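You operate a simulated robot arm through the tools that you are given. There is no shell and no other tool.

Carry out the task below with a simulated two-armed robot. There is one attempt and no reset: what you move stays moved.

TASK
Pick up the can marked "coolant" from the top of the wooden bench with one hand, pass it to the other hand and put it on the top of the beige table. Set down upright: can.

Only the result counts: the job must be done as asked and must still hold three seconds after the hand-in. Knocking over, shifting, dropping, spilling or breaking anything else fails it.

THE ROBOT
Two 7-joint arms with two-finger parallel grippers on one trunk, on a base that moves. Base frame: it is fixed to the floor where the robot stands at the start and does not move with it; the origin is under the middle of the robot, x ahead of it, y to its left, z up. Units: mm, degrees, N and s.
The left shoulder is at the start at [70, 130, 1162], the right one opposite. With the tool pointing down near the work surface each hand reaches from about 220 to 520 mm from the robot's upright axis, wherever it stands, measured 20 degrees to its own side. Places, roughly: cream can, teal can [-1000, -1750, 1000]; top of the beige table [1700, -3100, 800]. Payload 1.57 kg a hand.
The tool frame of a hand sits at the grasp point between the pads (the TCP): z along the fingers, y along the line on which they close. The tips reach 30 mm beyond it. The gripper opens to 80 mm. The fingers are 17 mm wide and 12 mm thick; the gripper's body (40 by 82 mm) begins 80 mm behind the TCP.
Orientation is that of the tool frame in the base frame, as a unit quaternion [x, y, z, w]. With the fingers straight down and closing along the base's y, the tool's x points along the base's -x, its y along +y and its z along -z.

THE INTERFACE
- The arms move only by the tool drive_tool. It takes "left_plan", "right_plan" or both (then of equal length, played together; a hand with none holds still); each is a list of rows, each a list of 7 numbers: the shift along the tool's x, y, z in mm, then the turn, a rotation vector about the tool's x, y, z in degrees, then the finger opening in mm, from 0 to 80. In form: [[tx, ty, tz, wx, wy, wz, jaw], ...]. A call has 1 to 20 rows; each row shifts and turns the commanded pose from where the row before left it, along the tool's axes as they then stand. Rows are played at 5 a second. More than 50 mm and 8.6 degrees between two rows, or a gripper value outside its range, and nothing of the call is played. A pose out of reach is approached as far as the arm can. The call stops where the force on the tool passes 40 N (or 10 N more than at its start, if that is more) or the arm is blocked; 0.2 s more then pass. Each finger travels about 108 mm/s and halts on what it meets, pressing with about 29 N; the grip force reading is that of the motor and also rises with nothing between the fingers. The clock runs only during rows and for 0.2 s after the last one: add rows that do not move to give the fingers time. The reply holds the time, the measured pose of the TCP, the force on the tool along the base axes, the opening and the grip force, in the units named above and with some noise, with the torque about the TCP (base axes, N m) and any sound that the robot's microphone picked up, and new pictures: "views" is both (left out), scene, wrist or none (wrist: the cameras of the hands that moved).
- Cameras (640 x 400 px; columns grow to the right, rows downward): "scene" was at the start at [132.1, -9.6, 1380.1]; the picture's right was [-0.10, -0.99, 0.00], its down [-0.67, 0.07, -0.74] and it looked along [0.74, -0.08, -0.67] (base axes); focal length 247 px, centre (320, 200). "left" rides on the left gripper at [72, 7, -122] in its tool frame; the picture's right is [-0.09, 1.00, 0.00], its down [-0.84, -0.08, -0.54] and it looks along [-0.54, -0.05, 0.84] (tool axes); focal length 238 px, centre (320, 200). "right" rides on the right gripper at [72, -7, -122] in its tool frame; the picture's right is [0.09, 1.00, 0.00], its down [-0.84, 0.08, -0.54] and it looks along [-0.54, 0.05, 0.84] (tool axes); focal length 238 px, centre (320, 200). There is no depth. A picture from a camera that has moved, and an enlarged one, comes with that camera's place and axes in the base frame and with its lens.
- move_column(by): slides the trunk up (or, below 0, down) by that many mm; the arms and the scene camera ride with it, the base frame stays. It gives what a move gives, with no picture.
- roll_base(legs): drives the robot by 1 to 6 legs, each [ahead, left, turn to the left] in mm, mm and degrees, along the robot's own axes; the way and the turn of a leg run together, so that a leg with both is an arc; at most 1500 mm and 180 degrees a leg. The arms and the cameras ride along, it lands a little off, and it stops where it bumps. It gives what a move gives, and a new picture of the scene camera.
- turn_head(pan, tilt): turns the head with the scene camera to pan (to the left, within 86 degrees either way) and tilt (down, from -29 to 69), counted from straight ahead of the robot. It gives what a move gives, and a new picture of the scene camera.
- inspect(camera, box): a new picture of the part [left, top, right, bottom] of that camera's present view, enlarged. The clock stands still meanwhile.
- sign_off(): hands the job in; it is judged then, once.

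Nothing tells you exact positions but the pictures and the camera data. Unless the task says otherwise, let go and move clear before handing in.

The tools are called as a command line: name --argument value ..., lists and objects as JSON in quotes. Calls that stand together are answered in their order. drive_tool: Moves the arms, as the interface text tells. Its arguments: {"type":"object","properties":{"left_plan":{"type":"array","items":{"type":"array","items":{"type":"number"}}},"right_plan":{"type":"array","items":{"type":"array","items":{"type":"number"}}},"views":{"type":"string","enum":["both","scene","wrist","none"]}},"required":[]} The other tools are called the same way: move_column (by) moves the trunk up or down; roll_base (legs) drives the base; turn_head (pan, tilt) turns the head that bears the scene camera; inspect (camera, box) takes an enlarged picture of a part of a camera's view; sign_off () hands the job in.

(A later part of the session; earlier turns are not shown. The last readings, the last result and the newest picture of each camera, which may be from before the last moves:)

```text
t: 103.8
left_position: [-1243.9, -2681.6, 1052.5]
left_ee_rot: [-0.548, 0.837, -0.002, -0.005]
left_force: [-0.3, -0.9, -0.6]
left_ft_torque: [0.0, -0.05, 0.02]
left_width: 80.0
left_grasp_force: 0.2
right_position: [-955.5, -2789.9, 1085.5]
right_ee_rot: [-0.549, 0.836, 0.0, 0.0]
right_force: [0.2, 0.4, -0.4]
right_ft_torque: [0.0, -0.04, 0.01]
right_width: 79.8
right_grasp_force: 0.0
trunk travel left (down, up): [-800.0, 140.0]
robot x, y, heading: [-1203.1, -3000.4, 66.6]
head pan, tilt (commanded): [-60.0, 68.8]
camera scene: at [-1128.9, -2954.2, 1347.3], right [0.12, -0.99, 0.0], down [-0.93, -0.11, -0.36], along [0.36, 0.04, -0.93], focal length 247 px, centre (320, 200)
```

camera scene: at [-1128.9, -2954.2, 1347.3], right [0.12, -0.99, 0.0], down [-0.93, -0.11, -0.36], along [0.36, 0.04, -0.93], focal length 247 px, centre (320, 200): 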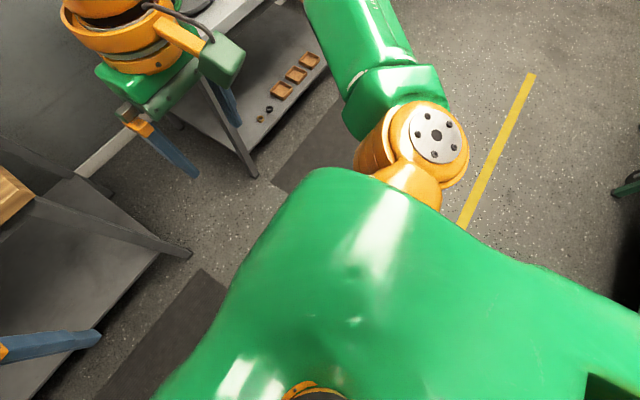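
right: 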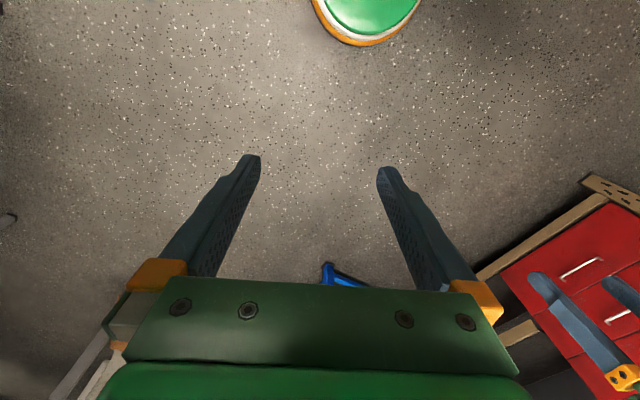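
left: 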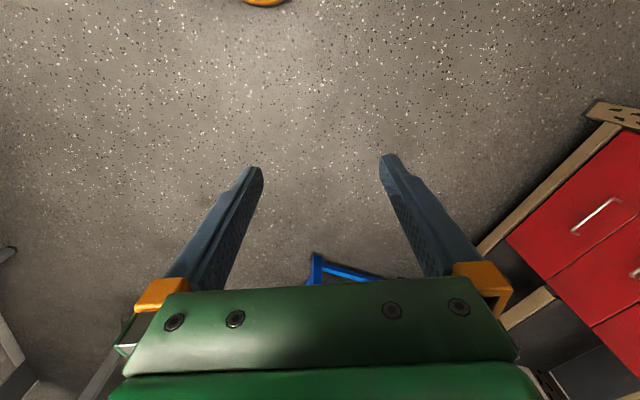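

The floor is clear to about 300 mm in front of me, and the gap is only about 500 mm wide, so I'd rather not drive into it. I'll test how far the right arm reaches forward with the fingers pitched forward, in the free space above the gap.

drive_tool --right_plan '[[-35, 0, 0, 0, -7.5, 0, 80], [-34.7, 0, 4.6, 0, -7.5, 0, 80], [-33.8, 0, 9.1, 0, -7.5, 0, 80], [-32.3, 0, 13.4, 0, -7.5, 0, 80], [-30.3, 0, 17.5, 0, -7.5, 0, 80], [-27.8, 0, 21.3, 0, -7.5, 0, 80], [-24.7, 0, 24.7, 0, -7.5, 0, 80], [-21.3, 0, 27.8, 0, -7.5, 0, 80]]' --views "wrist"

turn_head --pan 0 --tilt 35

```text
t: 105.6
left_position: [-1243.8, -2680.6, 1052.3]
left_ee_rot: [-0.548, 0.837, -0.003, -0.006]
left_force: [0.3, -0.1, 0.1]
left_ft_torque: [-0.02, 0.03, 0.03]
left_width: 80.0
left_grasp_force: 0.0
right_position: [-846.0, -2532.1, 1084.7]
right_ee_rot: [-0.475, 0.723, 0.275, 0.419]
right_force: [-0.6, 0.4, 0.4]
right_ft_torque: [0.0, 0.02, 0.0]
right_width: 80.0
right_grasp_force: 0.0
trunk travel left (down, up): [-800.0, 140.0]
robot x, y, heading: [-1200.4, -3006.1, 66.7]
head pan, tilt (commanded): [-60.0, 68.8]
camera right: at [-896.9, -2663.7, 1082.1], right [-0.93, 0.35, -0.08], down [-0.09, -0.02, 1.0], along [0.35, 0.94, 0.05], focal length 238 px, centre (320, 200)
```

right: 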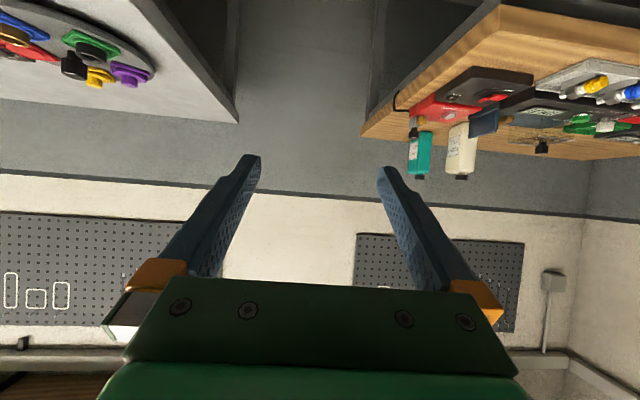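

```text
t: 106.9
left_position: [-1243.9, -2680.4, 1052.4]
left_ee_rot: [-0.547, 0.837, -0.002, -0.005]
left_force: [-0.3, 1.0, 0.5]
left_ft_torque: [0.0, -0.01, -0.02]
left_width: 79.9
left_grasp_force: 0.0
right_position: [-845.4, -2533.2, 1084.1]
right_ee_rot: [-0.476, 0.725, 0.274, 0.417]
right_force: [-0.5, -0.2, -0.4]
right_ft_torque: [0.0, -0.02, 0.03]
right_width: 80.2
right_grasp_force: 0.0
trunk travel left (down, up): [-800.0, 140.0]
robot x, y, heading: [-1203.4, -3006.6, 66.6]
head pan, tilt (commanded): [0.0, 35.0]
camera scene: at [-1149.4, -2879.8, 1391.0], right [0.92, -0.4, 0.0], down [-0.23, -0.53, -0.82], along [0.33, 0.75, -0.57], focal length 247 px, centre (320, 200)
```

scene: 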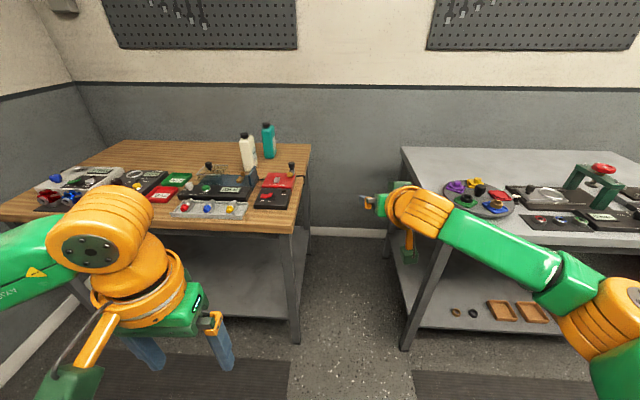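

The pitched pose was reached at 577 mm ahead with no trouble. I'll push further forward at this height to find the limit.

drive_tool --right_plan '[[-20, 0, 34.6, 0, 0, 0, 80], [-20, 0, 34.6, 0, 0, 0, 80], [-20, 0, 34.6, 0, 0, 0, 80], [-20, 0, 34.6, 0, 0, 0, 80], [-20, 0, 34.6, 0, 0, 0, 80], [-20, 0, 34.6, 0, 0, 0, 80], [-20, 0, 34.6, 0, 0, 0, 80], [-20, 0, 34.6, 0, 0, 0, 80], [-20, 0, 34.6, 0, 0, 0, 80]]' --views "scene"

```text
t: 108.9
left_position: [-1243.7, -2681.4, 1052.9]
left_ee_rot: [-0.548, 0.836, -0.002, -0.005]
left_force: [-0.3, 0.1, 0.1]
left_ft_torque: [-0.02, -0.01, 0.02]
left_width: 79.9
left_grasp_force: 0.1
right_position: [-807.3, -2445.9, 1080.8]
right_ee_rot: [-0.475, 0.724, 0.274, 0.418]
right_force: [-0.3, 0.5, 0.1]
right_ft_torque: [0.03, 0.03, 0.0]
right_width: 79.9
right_grasp_force: 0.0
right hand out of reach, approached as far as the arm can: row 3, 4, 5, 6, 7, 8, 9
trunk travel left (down, up): [-800.0, 140.0]
robot x, y, heading: [-1200.6, -3006.7, 66.5]
head pan, tilt (commanded): [0.0, 35.0]
camera scene: at [-1149.6, -2879.7, 1391.0], right [0.92, -0.4, 0.0], down [-0.23, -0.53, -0.82], along [0.33, 0.75, -0.57], focal length 247 px, centre (320, 200)
```

scene: 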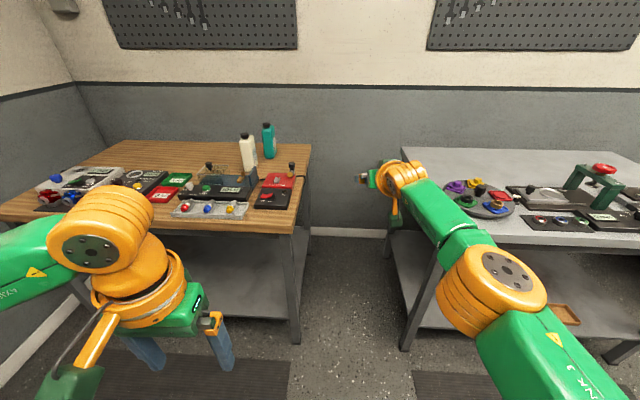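

The reach stops at about 670 mm ahead, so the front approach falls short unless the base can get in closer. I'll tip the left wrist back to see my own base and measure its footprint, and pull the right arm back a bit.

drive_tool --left_plan '[[-20, 0, 0, 0, 7.5, 0, 80], [-20, 0, 0, 0, 7.5, 0, 80], [-20, 0, 0, 0, 7.5, 0, 80], [-20, 0, 0, 0, 7.5, 0, 80], [0, 0, 0, 0, 7.5, 0, 80], [0, 0, 0, 0, 7.5, 0, 80]]' --right_plan '[[20, 0, -34.6, 0, 0, 0, 80], [20, 0, -34.6, 0, 0, 0, 80], [20, 0, -34.6, 0, 0, 0, 80], [0, 0, 0, 0, 0, 0, 80], [0, 0, 0, 0, 0, 0, 80], [0, 0, 0, 0, 0, 0, 80]]' --views "wrist"

```text
t: 110.3
left_position: [-1226.0, -2644.2, 1022.8]
left_ee_rot: [-0.504, 0.772, -0.212, -0.324]
left_force: [0.7, -0.7, -0.3]
left_ft_torque: [0.0, -0.01, 0.05]
left_width: 80.1
left_grasp_force: 0.1
left hand out of reach, approached as far as the arm can: row 5, 6
right_position: [-854.3, -2557.4, 1081.3]
right_ee_rot: [-0.475, 0.724, 0.274, 0.419]
right_force: [-1.0, 0.1, 0.4]
right_ft_torque: [0.01, -0.01, 0.01]
right_width: 80.0
right_grasp_force: 0.0
trunk travel left (down, up): [-800.0, 140.0]
robot x, y, heading: [-1198.5, -3008.5, 66.6]
head pan, tilt (commanded): [0.0, 35.0]
camera right: at [-906.0, -2688.6, 1079.2], right [-0.93, 0.35, -0.08], down [-0.09, -0.02, 1.0], along [0.35, 0.94, 0.05], focal length 238 px, centre (320, 200)
camera left: at [-1217.3, -2607.6, 1160.2], right [-0.89, 0.46, -0.07], down [0.46, 0.86, -0.22], along [-0.04, -0.22, -0.97], focal length 238 px, centre (320, 200)
```

right: 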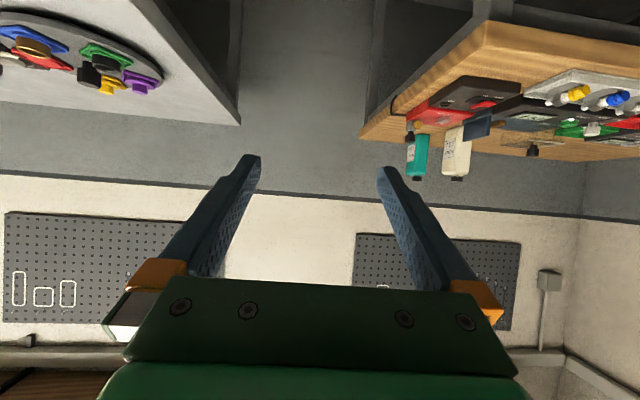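
left: 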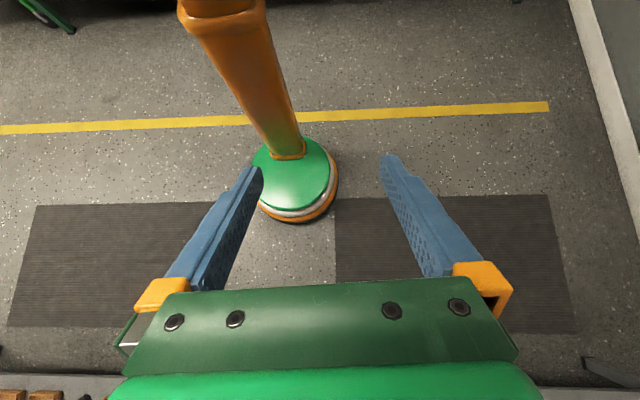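

My base is a small round disc of about 215 mm radius on a thin column, so it should fit the roughly 550 mm gap beside the wooden bench. I'll fold both hands back to fingers-down first.

drive_tool --left_plan '[[0, 0, 0, 0, -7.5, 0, 80], [0, 0, 0, 0, -7.5, 0, 80], [0, 0, 0, 0, -7.5, 0, 80], [0, 0, 0, 0, -7.5, 0, 80], [0, 0, 0, 0, -7.5, 0, 80], [0, 0, 0, 0, -7.5, 0, 80], [0, 0, 0, 0, 0, 0, 80], [0, 0, 0, 0, 0, 0, 80]]' --right_plan '[[17.5, 0, -30.3, 0, 7.5, 0, 80], [21.3, 0, -27.8, 0, 7.5, 0, 80], [24.7, 0, -24.7, 0, 7.5, 0, 80], [27.8, 0, -21.3, 0, 7.5, 0, 80], [30.3, 0, -17.5, 0, 7.5, 0, 80], [32.3, 0, -13.4, 0, 7.5, 0, 80], [33.8, 0, -9.1, 0, 7.5, 0, 80], [34.7, 0, -4.6, 0, 7.5, 0, 80]]' --views "wrist"

roll_base --legs '[[243, -126, -3.4]]'

```text
t: 112.1
left_position: [-1224.1, -2644.6, 1024.5]
left_ee_rot: [-0.548, 0.837, -0.002, -0.005]
left_force: [0.5, 0.7, -0.2]
left_ft_torque: [0.04, -0.02, 0.0]
left_width: 80.0
left_grasp_force: 0.1
right_position: [-964.8, -2811.0, 1079.5]
right_ee_rot: [-0.549, 0.835, -0.001, 0.0]
right_force: [0.8, 0.4, 0.6]
right_ft_torque: [-0.01, 0.01, 0.01]
right_width: 80.0
right_grasp_force: 0.1
trunk travel left (down, up): [-800.0, 140.0]
robot x, y, heading: [-1201.0, -3006.7, 66.5]
head pan, tilt (commanded): [0.0, 35.0]
camera right: at [-988.1, -2878.9, 1200.8], right [-0.95, 0.31, 0.0], down [0.26, 0.8, 0.54], along [0.17, 0.51, -0.84], focal length 238 px, centre (320, 200)
camera left: at [-1260.2, -2706.7, 1147.6], right [-0.88, 0.48, 0.0], down [0.41, 0.74, 0.53], along [0.26, 0.47, -0.85], focal length 238 px, centre (320, 200)
```

right: 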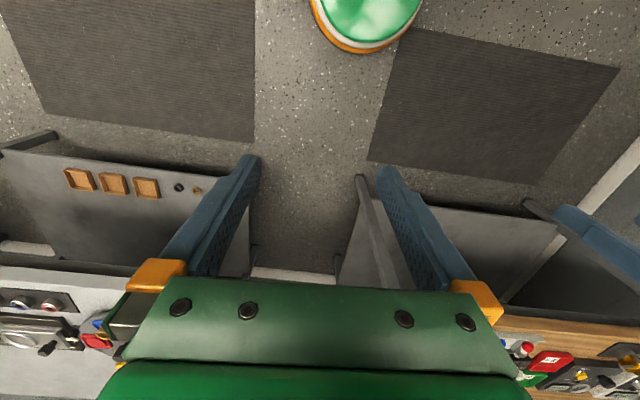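
left: 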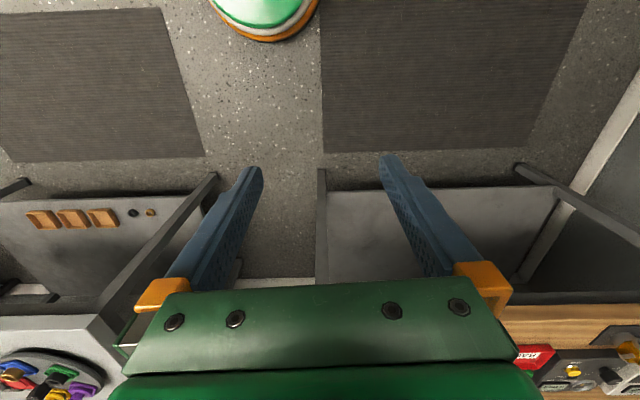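

```text
t: 114.0
left_position: [-989.9, -2475.9, 1023.9]
left_ee_rot: [-0.522, 0.853, -0.003, -0.004]
left_force: [-0.1, -0.4, -0.6]
left_ft_torque: [0.03, -0.03, 0.0]
left_width: 79.8
left_grasp_force: 0.1
right_position: [-738.4, -2658.7, 1080.3]
right_ee_rot: [-0.524, 0.852, 0.0, 0.001]
right_force: [0.5, -0.6, 0.1]
right_ft_torque: [0.0, -0.01, 0.0]
right_width: 80.1
right_grasp_force: 0.1
trunk travel left (down, up): [-800.0, 140.0]
robot x, y, heading: [-988.4, -2836.7, 63.1]
head pan, tilt (commanded): [0.0, 35.0]
camera scene: at [-927.6, -2716.9, 1391.2], right [0.89, -0.45, 0.0], down [-0.26, -0.51, -0.82], along [0.37, 0.73, -0.57], focal length 247 px, centre (320, 200)
```

scene: 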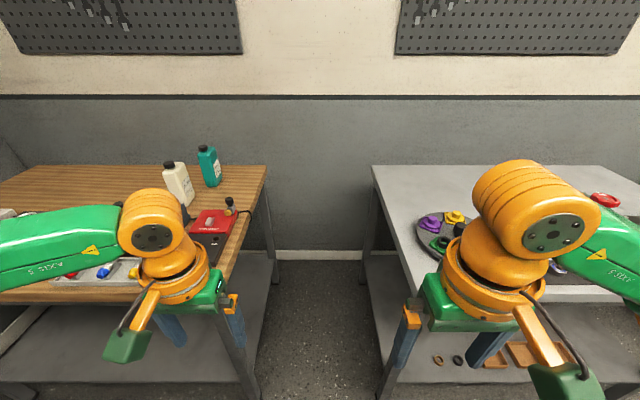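

I'm lined up with the gap. I'll raise the trunk for clearance over the bench items, then drive in carefully in steps.

move_column --by 110

roll_base --legs '[[350, 0, 0]]'

turn_head --pan 0 --tilt 60

```text
t: 115.4
left_position: [-987.8, -2475.7, 1135.0]
left_ee_rot: [-0.522, 0.853, -0.002, -0.004]
left_force: [-0.9, 1.0, -0.5]
left_ft_torque: [0.03, -0.01, 0.01]
left_width: 80.1
left_grasp_force: 0.1
right_position: [-737.2, -2657.3, 1189.7]
right_ee_rot: [-0.523, 0.852, 0.0, -0.001]
right_force: [0.4, 1.2, -0.4]
right_ft_torque: [0.01, 0.0, -0.03]
right_width: 80.0
right_grasp_force: 0.1
trunk travel left (down, up): [-910.0, 30.0]
robot x, y, heading: [-986.7, -2840.5, 63.0]
head pan, tilt (commanded): [0.0, 35.0]
```

```text
t: 117.7
left_position: [-832.9, -2159.7, 1134.8]
left_ee_rot: [-0.526, 0.851, -0.001, -0.004]
left_force: [-0.3, 0.3, -0.4]
left_ft_torque: [0.03, 0.0, 0.0]
left_width: 80.1
left_grasp_force: 0.0
right_position: [-580.6, -2340.3, 1190.1]
right_ee_rot: [-0.527, 0.85, 0.0, 0.001]
right_force: [0.3, 0.5, 0.1]
right_ft_torque: [0.05, -0.01, 0.04]
right_width: 80.2
right_grasp_force: 0.0
trunk travel left (down, up): [-910.0, 30.0]
robot x, y, heading: [-825.8, -2522.0, 63.4]
head pan, tilt (commanded): [0.0, 35.0]
camera scene: at [-769.1, -2400.8, 1501.4], right [0.9, -0.44, 0.0], down [-0.25, -0.51, -0.82], along [0.36, 0.73, -0.57], focal length 247 px, centre (320, 200)
```

scene: 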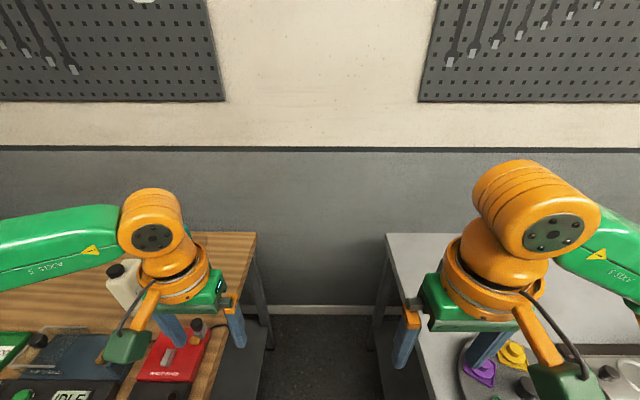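

```text
t: 118.6
left_position: [-831.7, -2159.1, 1133.5]
left_ee_rot: [-0.526, 0.851, -0.003, -0.006]
left_force: [-0.2, 0.4, -0.2]
left_ft_torque: [0.02, 0.03, -0.01]
left_width: 79.9
left_grasp_force: 0.0
right_position: [-579.0, -2338.0, 1188.8]
right_ee_rot: [-0.527, 0.85, 0.0, 0.001]
right_force: [-0.2, -0.5, -0.8]
right_ft_torque: [0.0, 0.01, 0.0]
right_width: 80.2
right_grasp_force: 0.1
trunk travel left (down, up): [-910.0, 30.0]
robot x, y, heading: [-829.5, -2515.2, 63.5]
head pan, tilt (commanded): [0.0, 60.0]
camera scene: at [-776.8, -2416.4, 1466.7], right [0.9, -0.44, 0.0], down [-0.38, -0.78, -0.5], along [0.22, 0.45, -0.87], focal length 247 px, centre (320, 200)
```

scene: 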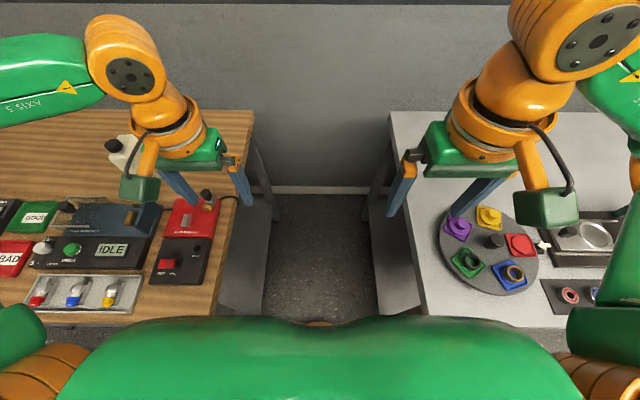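

The gap is about 560 mm between the lower shelves and I'm nearly centred in it. I'll continue in another 430 mm.

roll_base --legs '[[200, -8, 0], [220, -4, 0]]'

turn_head --pan 45 --tilt 40

```text
t: 121.5
left_position: [-632.6, -1792.9, 1136.7]
left_ee_rot: [-0.524, 0.852, -0.001, -0.004]
left_force: [-0.7, -1.0, 0.0]
left_ft_torque: [0.04, -0.02, -0.01]
left_width: 80.1
left_grasp_force: 0.0
right_position: [-382.9, -1972.4, 1189.8]
right_ee_rot: [-0.525, 0.851, 0.001, 0.002]
right_force: [-0.4, 0.4, 0.3]
right_ft_torque: [0.05, 0.01, -0.01]
right_width: 80.1
right_grasp_force: 0.0
trunk travel left (down, up): [-910.0, 30.0]
robot x, y, heading: [-629.5, -2149.4, 63.4]
head pan, tilt (commanded): [0.0, 60.0]
camera scene: at [-580.5, -2051.3, 1467.2], right [0.89, -0.45, 0.0], down [-0.39, -0.77, -0.5], along [0.23, 0.45, -0.86], focal length 247 px, centre (320, 200)
```

scene: 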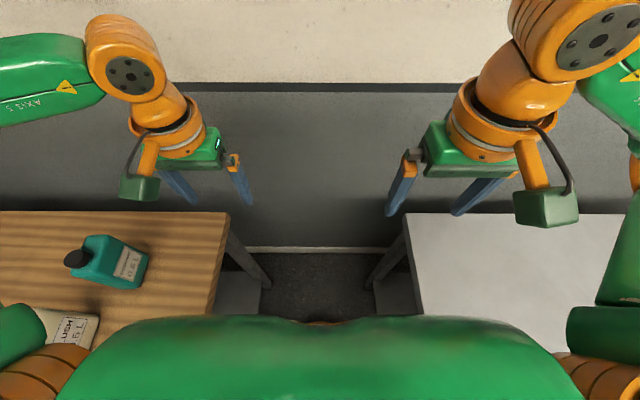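

```text
t: 122.6
left_position: [-632.7, -1788.3, 1134.7]
left_ee_rot: [-0.524, 0.852, -0.002, -0.005]
left_force: [-0.6, -0.2, 0.1]
left_ft_torque: [0.01, 0.04, -0.01]
left_width: 80.0
left_grasp_force: 0.1
right_position: [-380.2, -1969.6, 1189.6]
right_ee_rot: [-0.525, 0.851, -0.001, 0.0]
right_force: [-0.7, 0.0, -0.6]
right_ft_torque: [-0.02, -0.01, 0.02]
right_width: 79.9
right_grasp_force: 0.0
trunk travel left (down, up): [-910.0, 30.0]
robot x, y, heading: [-626.2, -2148.5, 63.4]
head pan, tilt (commanded): [45.0, 40.0]
camera scene: at [-634.5, -2025.5, 1493.4], right [0.95, 0.32, 0.0], down [0.2, -0.61, -0.77], along [-0.24, 0.73, -0.64], focal length 247 px, centre (320, 200)
```

scene: 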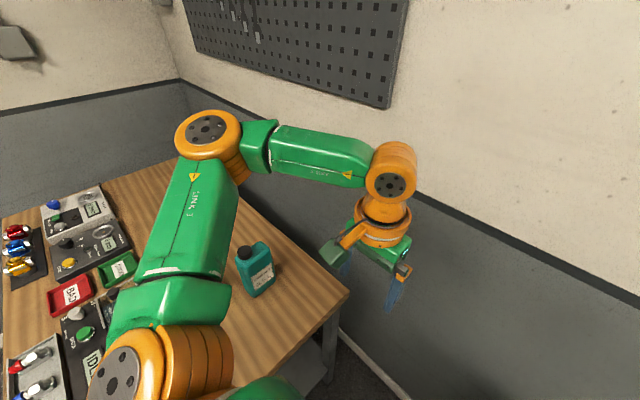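

The coolant can is just to my left and in reach. I'll zoom in to pin down its place, size and orientation.

inspect --camera "scene" --box '[215, 225, 295, 310]'

turn_head --pan 70 --tilt 45

```text
4.71 times, centred on (255, 268) of scene
camera zoom: at [-634.5, -2025.5, 1493.4], right [0.95, 0.32, 0.0], down [0.2, -0.61, -0.77], along [-0.24, 0.73, -0.64], focal length 1163 px, centre (626, -118)
```

zoom: 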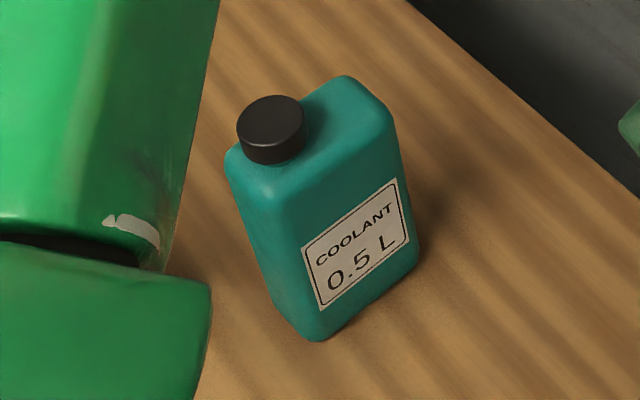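

```text
t: 123.5
left_position: [-632.3, -1788.9, 1133.4]
left_ee_rot: [-0.524, 0.852, -0.001, -0.005]
left_force: [0.8, 0.5, -0.3]
left_ft_torque: [-0.01, 0.01, -0.04]
left_width: 80.1
left_grasp_force: 0.1
right_position: [-380.0, -1968.4, 1188.9]
right_ee_rot: [-0.525, 0.851, -0.001, 0.0]
right_force: [0.7, 0.6, -0.6]
right_ft_torque: [0.02, 0.0, 0.02]
right_width: 80.0
right_grasp_force: 0.0
trunk travel left (down, up): [-910.0, 30.0]
robot x, y, heading: [-630.9, -2149.3, 63.5]
head pan, tilt (commanded): [70.0, 45.0]
camera scene: at [-663.6, -2047.0, 1486.2], right [0.73, 0.69, 0.0], down [0.49, -0.51, -0.71], along [-0.49, 0.51, -0.71], focal length 247 px, centre (320, 200)
```

scene: 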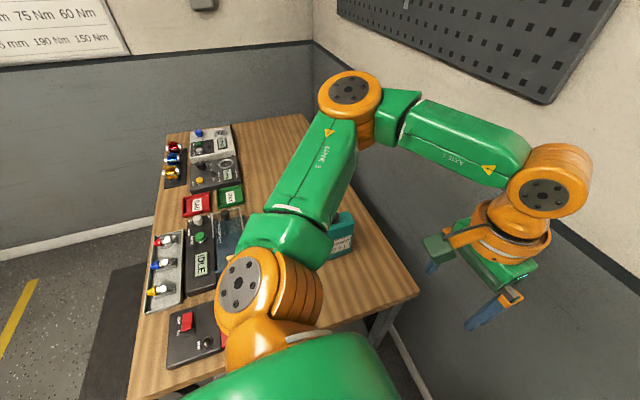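

I take the can to be at about (-922, -1703), with the bench at z 850, body top near 985 and cap top near 1018. Its thin side lies almost along the tool's closing axis. I'll move the left hand above it, staying high.

drive_tool --left_plan '[[6, 37, 0, 0, 0, 0, 80], [6, 37, 0, 0, 0, 0, 80], [6, 37, 0, 0, 0, 0, 80], [6, 37, 0, 0, 0, 0, 80], [7, 37, 0, 0, 0, 0, 80], [7, 37, 0, 0, 0, 0, 80], [7, 37, 0, 0, 0, 0, 80], [8, 37, 0, 0, 0, 0, 80]]' --views "both"

```text
t: 125.3
left_position: [-861.7, -1726.0, 1134.6]
left_ee_rot: [-0.525, 0.851, -0.001, -0.006]
left_force: [-0.2, -0.1, 0.0]
left_ft_torque: [-0.03, 0.03, 0.02]
left_width: 79.9
left_grasp_force: 0.0
left hand out of reach, approached as far as the arm can: row 7, 8
right_position: [-379.1, -1968.8, 1188.9]
right_ee_rot: [-0.526, 0.851, 0.0, 0.0]
right_force: [-0.4, -0.7, 0.0]
right_ft_torque: [0.01, -0.01, 0.02]
right_width: 80.1
right_grasp_force: 0.1
trunk travel left (down, up): [-910.0, 30.0]
robot x, y, heading: [-629.0, -2149.4, 63.6]
head pan, tilt (commanded): [70.0, 45.0]
camera scene: at [-663.7, -2047.6, 1486.2], right [0.73, 0.69, 0.0], down [0.49, -0.51, -0.71], along [-0.49, 0.51, -0.71], focal length 247 px, centre (320, 200)
camera left: at [-899.8, -1786.5, 1257.1], right [-0.85, 0.53, 0.0], down [0.45, 0.72, 0.53], along [0.28, 0.45, -0.85], focal length 238 px, centre (320, 200)
```

scene: 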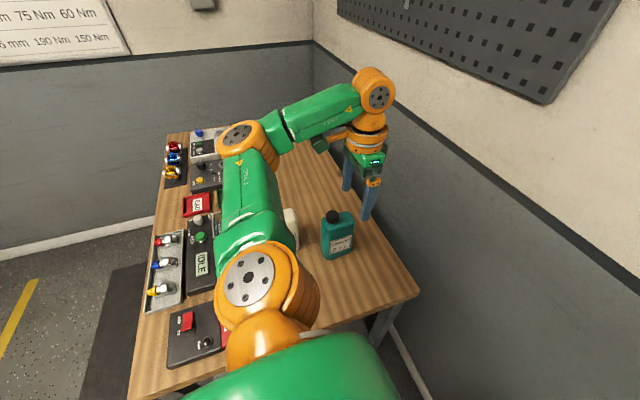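
left: 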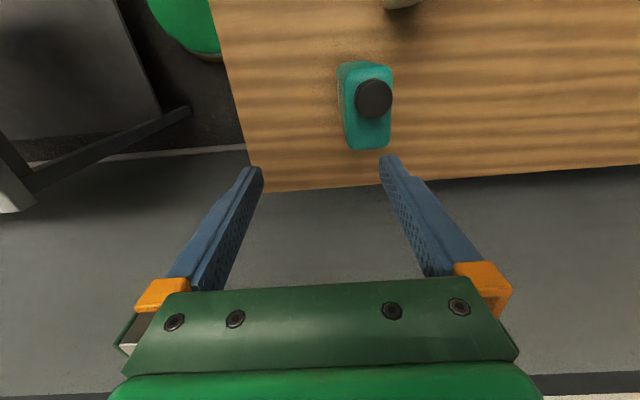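

The hand can't quite get there in this stance, so I'll have to turn the robot towards the can. First I'll zoom the wrist view for a better fix on the can.

inspect --camera "left" --box '[300, 40, 430, 170]'

inspect --camera "scene" --box '[270, 170, 430, 300]'

```text
3.08 times, centred on (365, 105) of left
camera zoom: at [-899.8, -1786.5, 1257.1], right [-0.85, 0.53, 0.0], down [0.45, 0.72, 0.53], along [0.28, 0.45, -0.85], focal length 733 px, centre (182, 492)
```

zoom: 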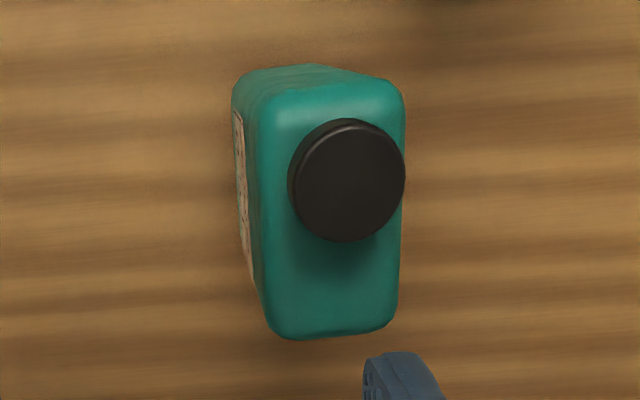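

```text
3.08 times, centred on (350, 235) of scene
camera zoom: at [-663.7, -2047.6, 1486.2], right [0.73, 0.69, 0.0], down [0.49, -0.51, -0.71], along [-0.49, 0.51, -0.71], focal length 761 px, centre (228, 92)
```

zoom: 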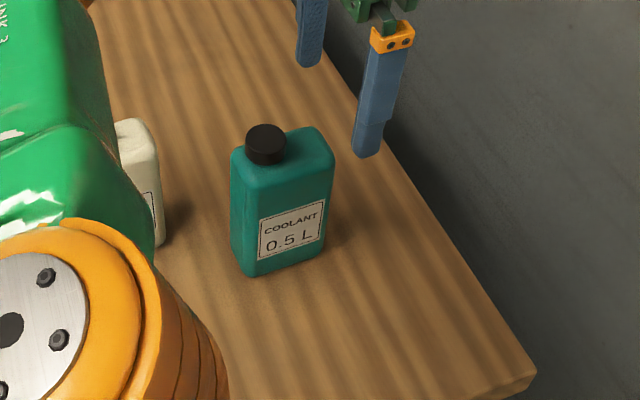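

The can centre refines to about (-916, -1712) with its thin axis at about 155°, nearly matching the tool. I'll retract the left hand, move 110 mm further in and turn 45° left so the can falls in the left hand's good reach zone.

drive_tool --left_plan '[[-6, -37, 0, 0, 0, 0, 80], [-6, -37, 0, 0, 0, 0, 80], [-6, -37, 0, 0, 0, 0, 80], [-6, -37, 0, 0, 0, 0, 80], [-7, -37, 0, 0, 0, 0, 80], [-7, -37, 0, 0, 0, 0, 80], [-7, -37, 0, 0, 0, 0, 80]]' --views "none"

roll_base --legs '[[110, 0, 0]]'

```text
t: 126.9
left_position: [-605.4, -1804.0, 1134.7]
left_ee_rot: [-0.525, 0.851, -0.002, -0.006]
left_force: [-0.6, 0.5, -0.4]
left_ft_torque: [0.03, 0.03, -0.02]
left_width: 79.9
left_grasp_force: 0.1
right_position: [-380.3, -1968.4, 1190.6]
right_ee_rot: [-0.526, 0.851, 0.0, -0.001]
right_force: [0.6, -0.2, -0.8]
right_ft_torque: [0.0, 0.03, 0.03]
right_width: 79.9
right_grasp_force: 0.1
trunk travel left (down, up): [-910.0, 30.0]
robot x, y, heading: [-627.6, -2147.1, 63.5]
head pan, tilt (commanded): [70.0, 45.0]
```

```text
t: 128.1
left_position: [-562.2, -1709.7, 1136.9]
left_ee_rot: [-0.525, 0.851, -0.001, -0.003]
left_force: [-0.1, -0.6, -0.1]
left_ft_torque: [0.03, -0.01, 0.01]
left_width: 79.8
left_grasp_force: 0.1
right_position: [-334.2, -1875.9, 1190.7]
right_ee_rot: [-0.526, 0.851, 0.002, 0.002]
right_force: [-1.0, 0.3, 0.1]
right_ft_torque: [-0.02, 0.0, -0.02]
right_width: 80.2
right_grasp_force: 0.1
trunk travel left (down, up): [-910.0, 30.0]
robot x, y, heading: [-580.7, -2050.2, 63.6]
head pan, tilt (commanded): [70.0, 45.0]
camera scene: at [-618.3, -1956.4, 1486.6], right [0.73, 0.69, 0.0], down [0.49, -0.51, -0.71], along [-0.49, 0.52, -0.71], focal length 247 px, centre (320, 200)
```

scene: 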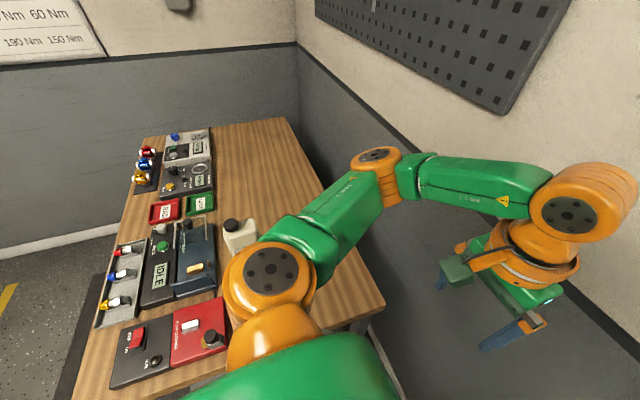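

Position is good. I'll turn left in two steps and check the right arm's clearance to the wall partway.

turn_head --pan -40 --tilt 40

roll_base --legs '[[0, 0, 22]]'

```text
t: 130.0
left_position: [-559.4, -1706.3, 1135.8]
left_ee_rot: [-0.525, 0.851, -0.001, -0.004]
left_force: [0.5, 0.4, 0.4]
left_ft_torque: [-0.01, -0.05, 0.0]
left_width: 80.3
left_grasp_force: 0.1
right_position: [-332.0, -1871.9, 1190.2]
right_ee_rot: [-0.526, 0.85, 0.0, 0.0]
right_force: [-0.1, 0.1, 0.5]
right_ft_torque: [0.04, -0.01, 0.02]
right_width: 79.8
right_grasp_force: 0.1
trunk travel left (down, up): [-910.0, 30.0]
robot x, y, heading: [-575.0, -2052.4, 63.5]
head pan, tilt (commanded): [-40.0, 40.0]
camera scene: at [-481.5, -1975.5, 1493.5], right [0.4, -0.92, 0.0], down [-0.59, -0.26, -0.77], along [0.7, 0.31, -0.64], focal length 247 px, centre (320, 200)
```

scene: 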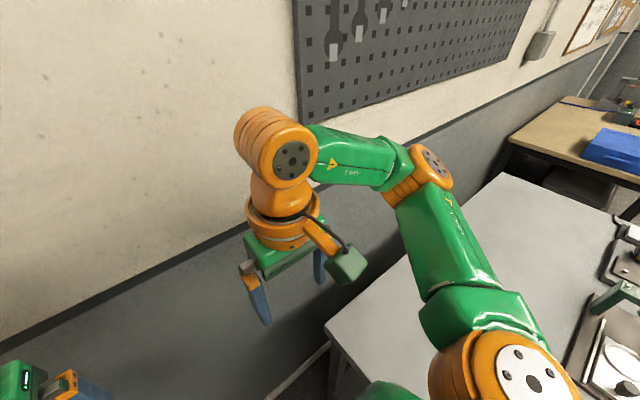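

```text
t: 131.5
left_position: [-693.4, -1725.0, 1134.6]
left_ee_rot: [-0.68, 0.733, -0.003, -0.005]
left_force: [0.4, -0.5, -0.7]
left_ft_torque: [0.0, -0.01, 0.02]
left_width: 80.1
left_grasp_force: 0.0
right_position: [-419.4, -1790.1, 1189.2]
right_ee_rot: [-0.681, 0.732, 0.0, -0.001]
right_force: [0.6, -0.6, 0.4]
right_ft_torque: [0.01, 0.0, 0.01]
right_width: 80.2
right_grasp_force: 0.0
trunk travel left (down, up): [-910.0, 30.0]
robot x, y, heading: [-585.3, -2054.2, 85.6]
head pan, tilt (commanded): [-40.0, 40.0]
camera scene: at [-518.0, -1943.1, 1493.4], right [0.72, -0.7, 0.0], down [-0.45, -0.46, -0.77], along [0.53, 0.55, -0.64], focal length 247 px, centre (320, 200)
```

scene: 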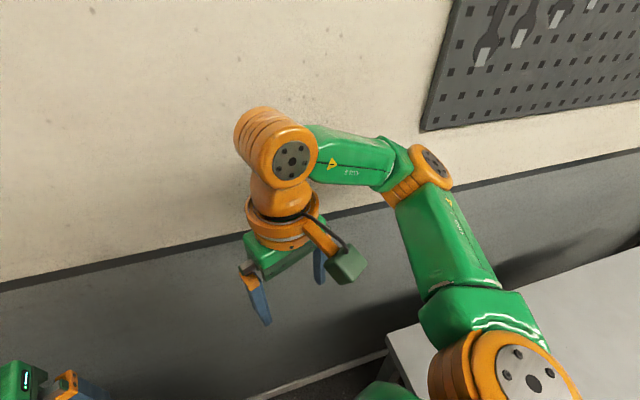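

There's clearance so far. I'll turn another 12° left and then look toward the can side again.

roll_base --legs '[[0, 0, 12]]'

turn_head --pan 40 --tilt 42

```text
t: 132.7
left_position: [-758.8, -1754.9, 1135.0]
left_ee_rot: [0.754, -0.657, 0.003, 0.004]
left_force: [-0.7, 0.3, -0.6]
left_ft_torque: [-0.01, -0.01, 0.0]
left_width: 80.0
left_grasp_force: 0.1
right_position: [-476.5, -1761.8, 1189.5]
right_ee_rot: [0.754, -0.657, -0.001, 0.001]
right_force: [-0.2, -0.5, -0.4]
right_ft_torque: [-0.01, -0.03, 0.01]
right_width: 80.1
right_grasp_force: 0.2
trunk travel left (down, up): [-910.0, 30.0]
robot x, y, heading: [-581.1, -2053.0, 97.7]
head pan, tilt (commanded): [-40.0, 40.0]
camera scene: at [-541.9, -1932.1, 1493.4], right [0.85, -0.53, 0.0], down [-0.34, -0.55, -0.77], along [0.41, 0.65, -0.64], focal length 247 px, centre (320, 200)
```

scene: 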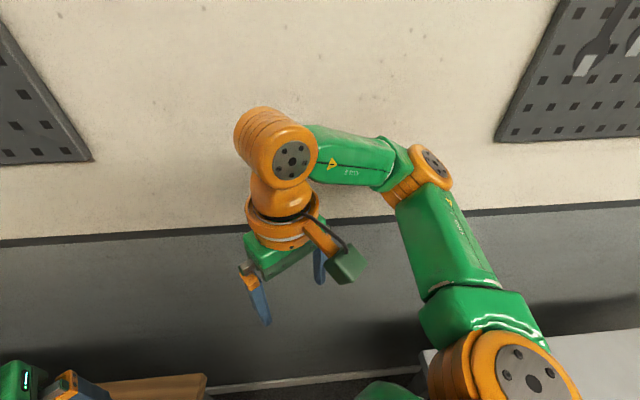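

```text
t: 134.2
left_position: [-759.6, -1755.2, 1135.0]
left_ee_rot: [0.753, -0.657, 0.003, 0.005]
left_force: [0.7, -0.4, -0.4]
left_ft_torque: [0.0, 0.02, 0.0]
left_width: 80.0
left_grasp_force: 0.1
right_position: [-478.3, -1762.1, 1189.2]
right_ee_rot: [0.755, -0.656, 0.0, 0.0]
right_force: [0.3, -0.3, -0.4]
right_ft_torque: [0.03, 0.03, -0.01]
right_width: 79.9
right_grasp_force: 0.0
trunk travel left (down, up): [-910.0, 30.0]
robot x, y, heading: [-581.5, -2052.9, 98.1]
head pan, tilt (commanded): [40.0, 42.0]
camera scene: at [-650.8, -1948.3, 1490.5], right [0.67, 0.74, 0.0], down [0.5, -0.45, -0.74], along [-0.55, 0.5, -0.67], focal length 247 px, centre (320, 200)
```

scene: 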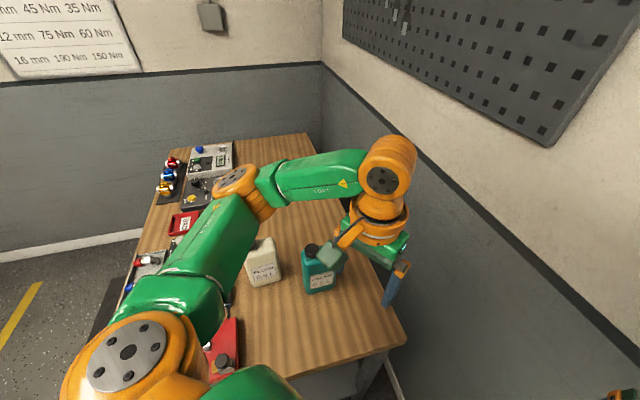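

The left hand is now close to the can at a comfortable reach. I'll move it above the can, turn the wrist about 33° to match the can's thin side, and check with the wrist camera.

drive_tool --left_plan '[[-16, 37.4, 0, 0, 0, 0, 80], [-16, 37.4, 0, 0, 0, 0, 80], [-16, 37.4, 0, 0, 0, 0, 80], [-15.8, 37.3, 0, 0, 0, 0, 80], [0, 0, 0, 0, 0, 8.2, 80], [0, 0, 0, 0, 0, 8.2, 80], [0, 0, 0, 0, 0, 8.2, 80], [0, 0, 0, 0, 0, 8.2, 80]]' --views "both"

```text
t: 136.0
left_position: [-886.7, -1712.8, 1126.3]
left_ee_rot: [-0.576, 0.818, -0.005, -0.003]
left_force: [-0.1, 0.3, -0.6]
left_ft_torque: [0.0, 0.07, 0.0]
left_width: 80.3
left_grasp_force: 0.0
left hand out of reach, approached as far as the arm can: row 7, 8
right_position: [-478.3, -1762.8, 1189.8]
right_ee_rot: [0.754, -0.657, 0.0, 0.0]
right_force: [-0.6, -0.1, -0.1]
right_ft_torque: [-0.01, 0.02, 0.0]
right_width: 80.1
right_grasp_force: 0.1
trunk travel left (down, up): [-910.0, 30.0]
robot x, y, heading: [-580.0, -2056.3, 97.9]
head pan, tilt (commanded): [40.0, 42.0]
camera scene: at [-650.4, -1948.2, 1490.5], right [0.67, 0.74, 0.0], down [0.5, -0.45, -0.74], along [-0.55, 0.5, -0.67], focal length 247 px, centre (320, 200)
camera left: at [-918.0, -1778.2, 1249.9], right [-0.91, 0.42, 0.0], down [0.35, 0.77, 0.53], along [0.23, 0.48, -0.85], focal length 238 px, centre (320, 200)
```

scene: 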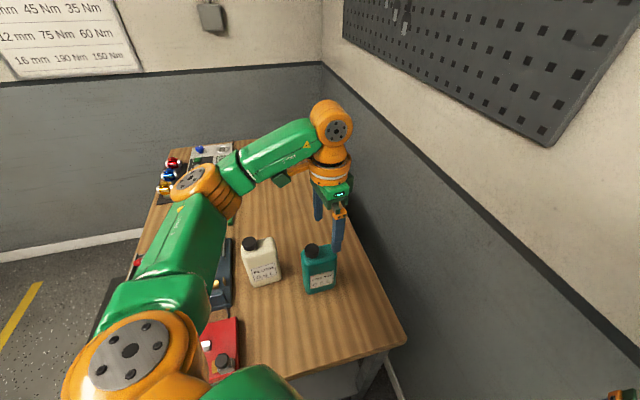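
left: 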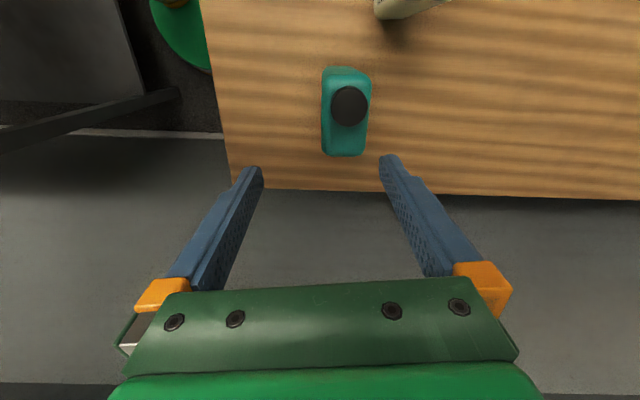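

The left hand stops about 30 mm short at this height. I'll bring the base slightly closer to the wall and turn it back a little to the right, which moves the left shoulder nearer the can.

roll_base --legs '[[58, -3, -13]]'

```text
t: 137.2
left_position: [-807.0, -1599.1, 1128.0]
left_ee_rot: [-0.483, 0.876, -0.003, -0.002]
left_force: [0.0, 0.5, -0.7]
left_ft_torque: [0.0, -0.01, 0.0]
left_width: 79.9
left_grasp_force: 0.0
right_position: [-417.8, -1736.9, 1191.2]
right_ee_rot: [-0.677, 0.736, -0.001, 0.002]
right_force: [0.3, -0.6, 0.2]
right_ft_torque: [0.0, 0.0, 0.01]
right_width: 79.9
right_grasp_force: 0.1
trunk travel left (down, up): [-910.0, 30.0]
robot x, y, heading: [-576.7, -1992.8, 85.3]
head pan, tilt (commanded): [40.0, 42.0]
camera scene: at [-627.1, -1880.8, 1490.7], right [0.82, 0.58, 0.0], down [0.39, -0.54, -0.74], along [-0.43, 0.61, -0.67], focal length 247 px, centre (320, 200)
```

scene: 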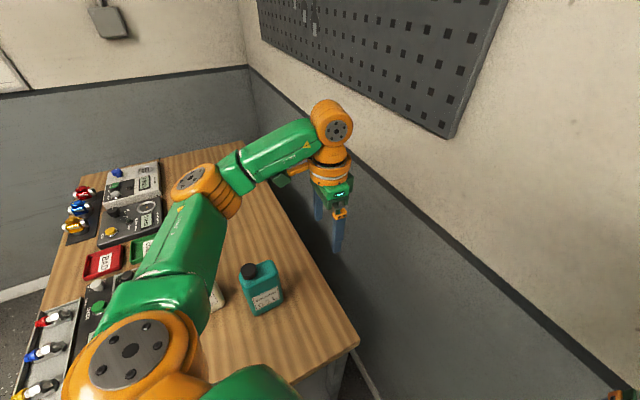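

The base is now better placed, about 294 mm from shoulder to can. I'll move the left hand back over the can and check the wrist view.

drive_tool --left_plan '[[38.4, 7.9, 0, 0, 0, 0, 80], [38.4, 7.9, 0, 0, 0, 0, 80], [38.4, 7.9, 0, 0, 0, 0, 80], [38.4, 8, 0, 0, 0, 0, 80], [0, 0, 0, 0, 0, -7.4, 80], [0, 0, 0, 0, 0, 0, 80]]' --views "both"

```text
t: 138.6
left_position: [-851.8, -1661.3, 1127.0]
left_ee_rot: [-0.539, 0.842, -0.003, -0.004]
left_force: [0.0, 0.5, 0.0]
left_ft_torque: [0.01, -0.01, 0.02]
left_width: 80.2
left_grasp_force: 0.1
left hand out of reach, approached as far as the arm can: row 2, 3, 4
right_position: [-415.4, -1732.7, 1189.6]
right_ee_rot: [-0.677, 0.736, 0.0, 0.0]
right_force: [-0.3, -0.9, 0.2]
right_ft_torque: [-0.01, 0.03, 0.02]
right_width: 80.0
right_grasp_force: 0.0
trunk travel left (down, up): [-910.0, 30.0]
robot x, y, heading: [-578.6, -1995.1, 85.1]
head pan, tilt (commanded): [40.0, 42.0]
camera scene: at [-624.4, -1877.2, 1490.5], right [0.82, 0.58, 0.0], down [0.39, -0.55, -0.74], along [-0.43, 0.61, -0.67], focal length 247 px, centre (320, 200)
camera left: at [-886.4, -1721.9, 1251.4], right [-0.87, 0.5, 0.0], down [0.42, 0.73, 0.53], along [0.27, 0.46, -0.85], focal length 238 px, centre (320, 200)
```

scene: 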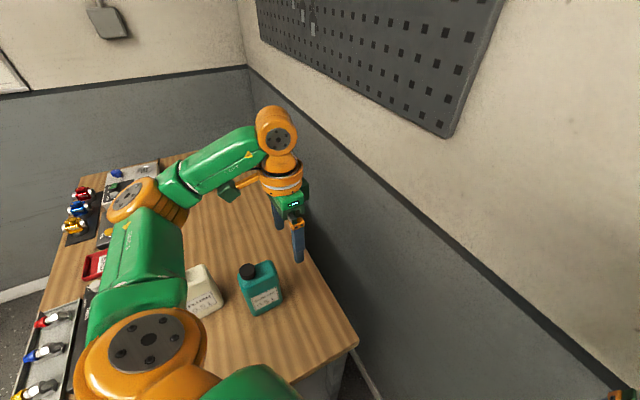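
left: 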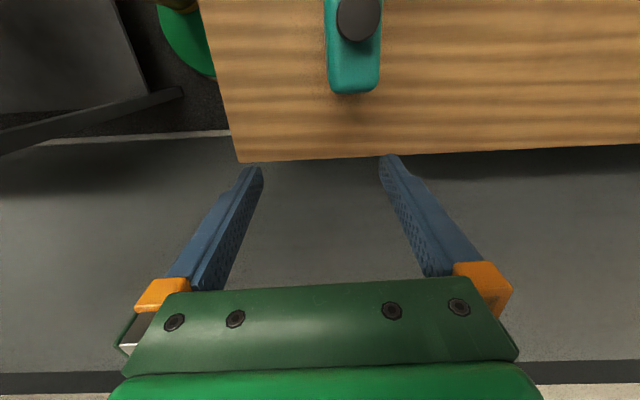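

The hand stopped short again, which looks like a joint limit rather than distance. A lower hand relative to the shoulder may help, so I'll go down 66 mm, still above the cap, and retry the approach.

drive_tool --left_plan '[[0, 0, 33, 0, 0, 0, 80], [0, 0, 33, 0, 0, 0, 80], [24.3, 12.4, 0, 0, 0, 0, 80], [24.3, 12.4, 0, 0, 0, 0, 80], [24.3, 12.3, 0, 0, 0, 0, 80], [0, 0, 0, 0, 0, 0, 80]]' --views "both"

```text
t: 139.9
left_position: [-888.5, -1724.5, 1052.7]
left_ee_rot: [-0.539, 0.841, -0.026, -0.032]
left_force: [1.2, -1.5, 10.0]
left_ft_torque: [0.08, 0.32, 0.06]
left_width: 78.5
left_grasp_force: 0.1
left hand out of reach, approached as far as the arm can: row 4, 5
right_position: [-413.8, -1734.8, 1189.2]
right_ee_rot: [-0.678, 0.735, 0.001, 0.0]
right_force: [0.1, 0.5, 0.0]
right_ft_torque: [-0.01, 0.01, -0.01]
right_width: 80.3
right_grasp_force: 0.1
trunk travel left (down, up): [-910.0, 30.0]
robot x, y, heading: [-579.8, -1995.6, 85.3]
head pan, tilt (commanded): [40.0, 42.0]
stopped in row 6 (left hand): the force on the tool passed its limit at 65 N (the readings are from after the stop); the commanded pose is now the measured one
camera scene: at [-621.0, -1878.8, 1490.7], right [0.82, 0.58, 0.0], down [0.38, -0.55, -0.74], along [-0.43, 0.61, -0.67], focal length 247 px, centre (320, 200)
camera left: at [-920.6, -1778.2, 1181.0], right [-0.87, 0.5, -0.02], down [0.43, 0.77, 0.48], along [0.25, 0.41, -0.88], focal length 238 px, centre (320, 200)
```

scene: 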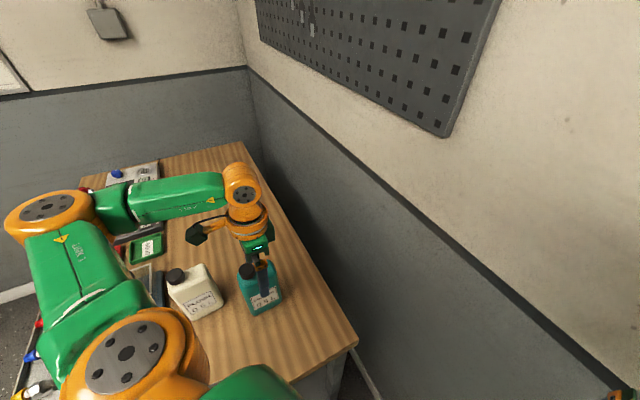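
left: 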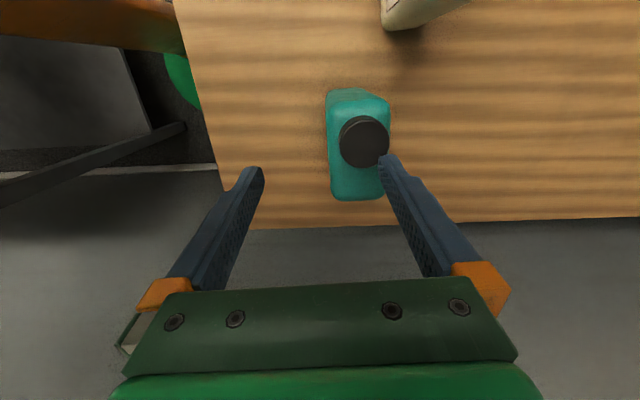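

The fingertip touched the cap from above. I'll lift off straight away and check that the can is still standing where it was.

drive_tool --left_plan '[[0, 0, -25, 0, 0, 0, 80], [0, 0, -20, 0, 0, 0, 80]]' --views "both"

inspect --camera "scene" --box '[150, 210, 330, 330]'

```text
t: 140.5
left_position: [-889.8, -1721.1, 1099.4]
left_ee_rot: [-0.539, 0.841, -0.025, -0.03]
left_force: [-0.8, -0.6, -0.7]
left_ft_torque: [0.02, 0.03, -0.01]
left_width: 80.1
left_grasp_force: 0.1
right_position: [-414.4, -1732.8, 1189.2]
right_ee_rot: [-0.678, 0.735, 0.0, 0.0]
right_force: [-0.1, -0.7, -0.2]
right_ft_torque: [-0.02, 0.01, 0.02]
right_width: 79.9
right_grasp_force: 0.0
trunk travel left (down, up): [-910.0, 30.0]
robot x, y, heading: [-575.7, -1993.1, 85.3]
head pan, tilt (commanded): [40.0, 42.0]
camera scene: at [-623.1, -1877.8, 1490.5], right [0.82, 0.58, 0.0], down [0.39, -0.55, -0.74], along [-0.43, 0.61, -0.67], focal length 247 px, centre (320, 200)
camera left: at [-921.8, -1774.2, 1227.0], right [-0.87, 0.5, -0.02], down [0.43, 0.77, 0.48], along [0.25, 0.4, -0.88], focal length 238 px, centre (320, 200)
```

scene: 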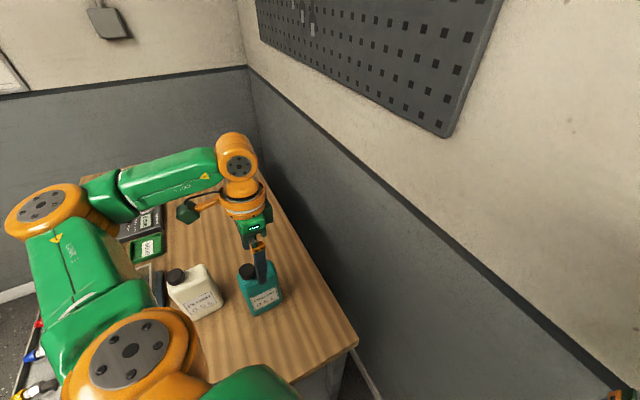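
left: 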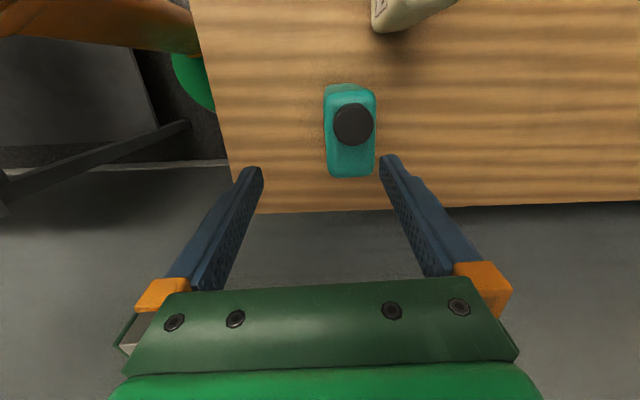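

```text
3.33 times, centred on (240, 270) of scene
camera zoom: at [-623.1, -1877.8, 1490.5], right [0.82, 0.58, 0.0], down [0.39, -0.55, -0.74], along [-0.43, 0.61, -0.67], focal length 824 px, centre (587, -33)
```

zoom: 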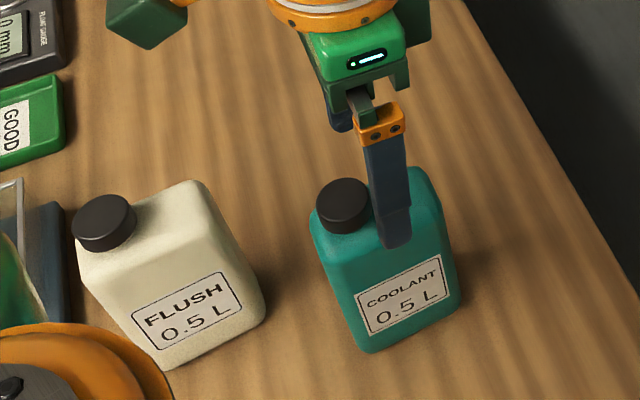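

Both cans still stand in place. The hand is about 27 mm short and tilted 4.4°, so I'll correct the tilt and try the last stretch at this safe height.

drive_tool --left_plan '[[0, 0, -10, -0.5, -4.4, 0, 80], [1.5, 13, 0, 0, 0, 0, 80], [1.5, 14, 0, 0, 0, 0, 80], [0, 0, 0, 0, 0, 0, 80]]' --views "wrist"

```text
t: 141.5
left_position: [-890.8, -1721.6, 1105.2]
left_ee_rot: [-0.541, 0.841, -0.007, -0.009]
left_force: [0.0, 0.7, 0.4]
left_ft_torque: [0.02, 0.02, -0.01]
left_width: 80.0
left_grasp_force: 0.0
left hand out of reach, approached as far as the arm can: row 2, 3
right_position: [-416.4, -1733.4, 1189.8]
right_ee_rot: [-0.677, 0.736, 0.0, 0.0]
right_force: [0.1, 0.4, -0.2]
right_ft_torque: [0.01, -0.03, 0.01]
right_width: 79.9
right_grasp_force: 0.0
trunk travel left (down, up): [-910.0, 30.0]
robot x, y, heading: [-579.0, -1994.7, 85.6]
head pan, tilt (commanded): [40.0, 42.0]
camera left: at [-925.4, -1780.9, 1230.5], right [-0.87, 0.5, 0.0], down [0.42, 0.74, 0.52], along [0.26, 0.45, -0.85], focal length 238 px, centre (320, 200)
```

left: 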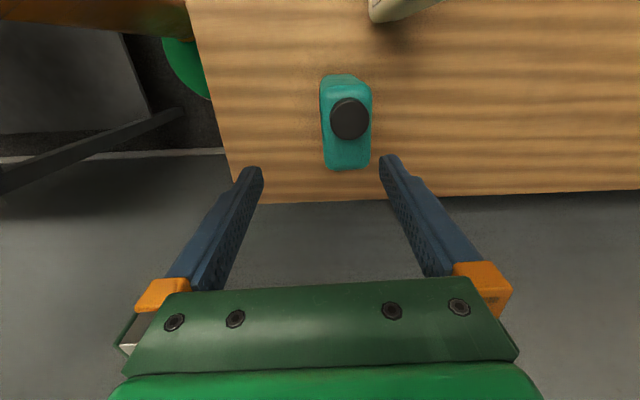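

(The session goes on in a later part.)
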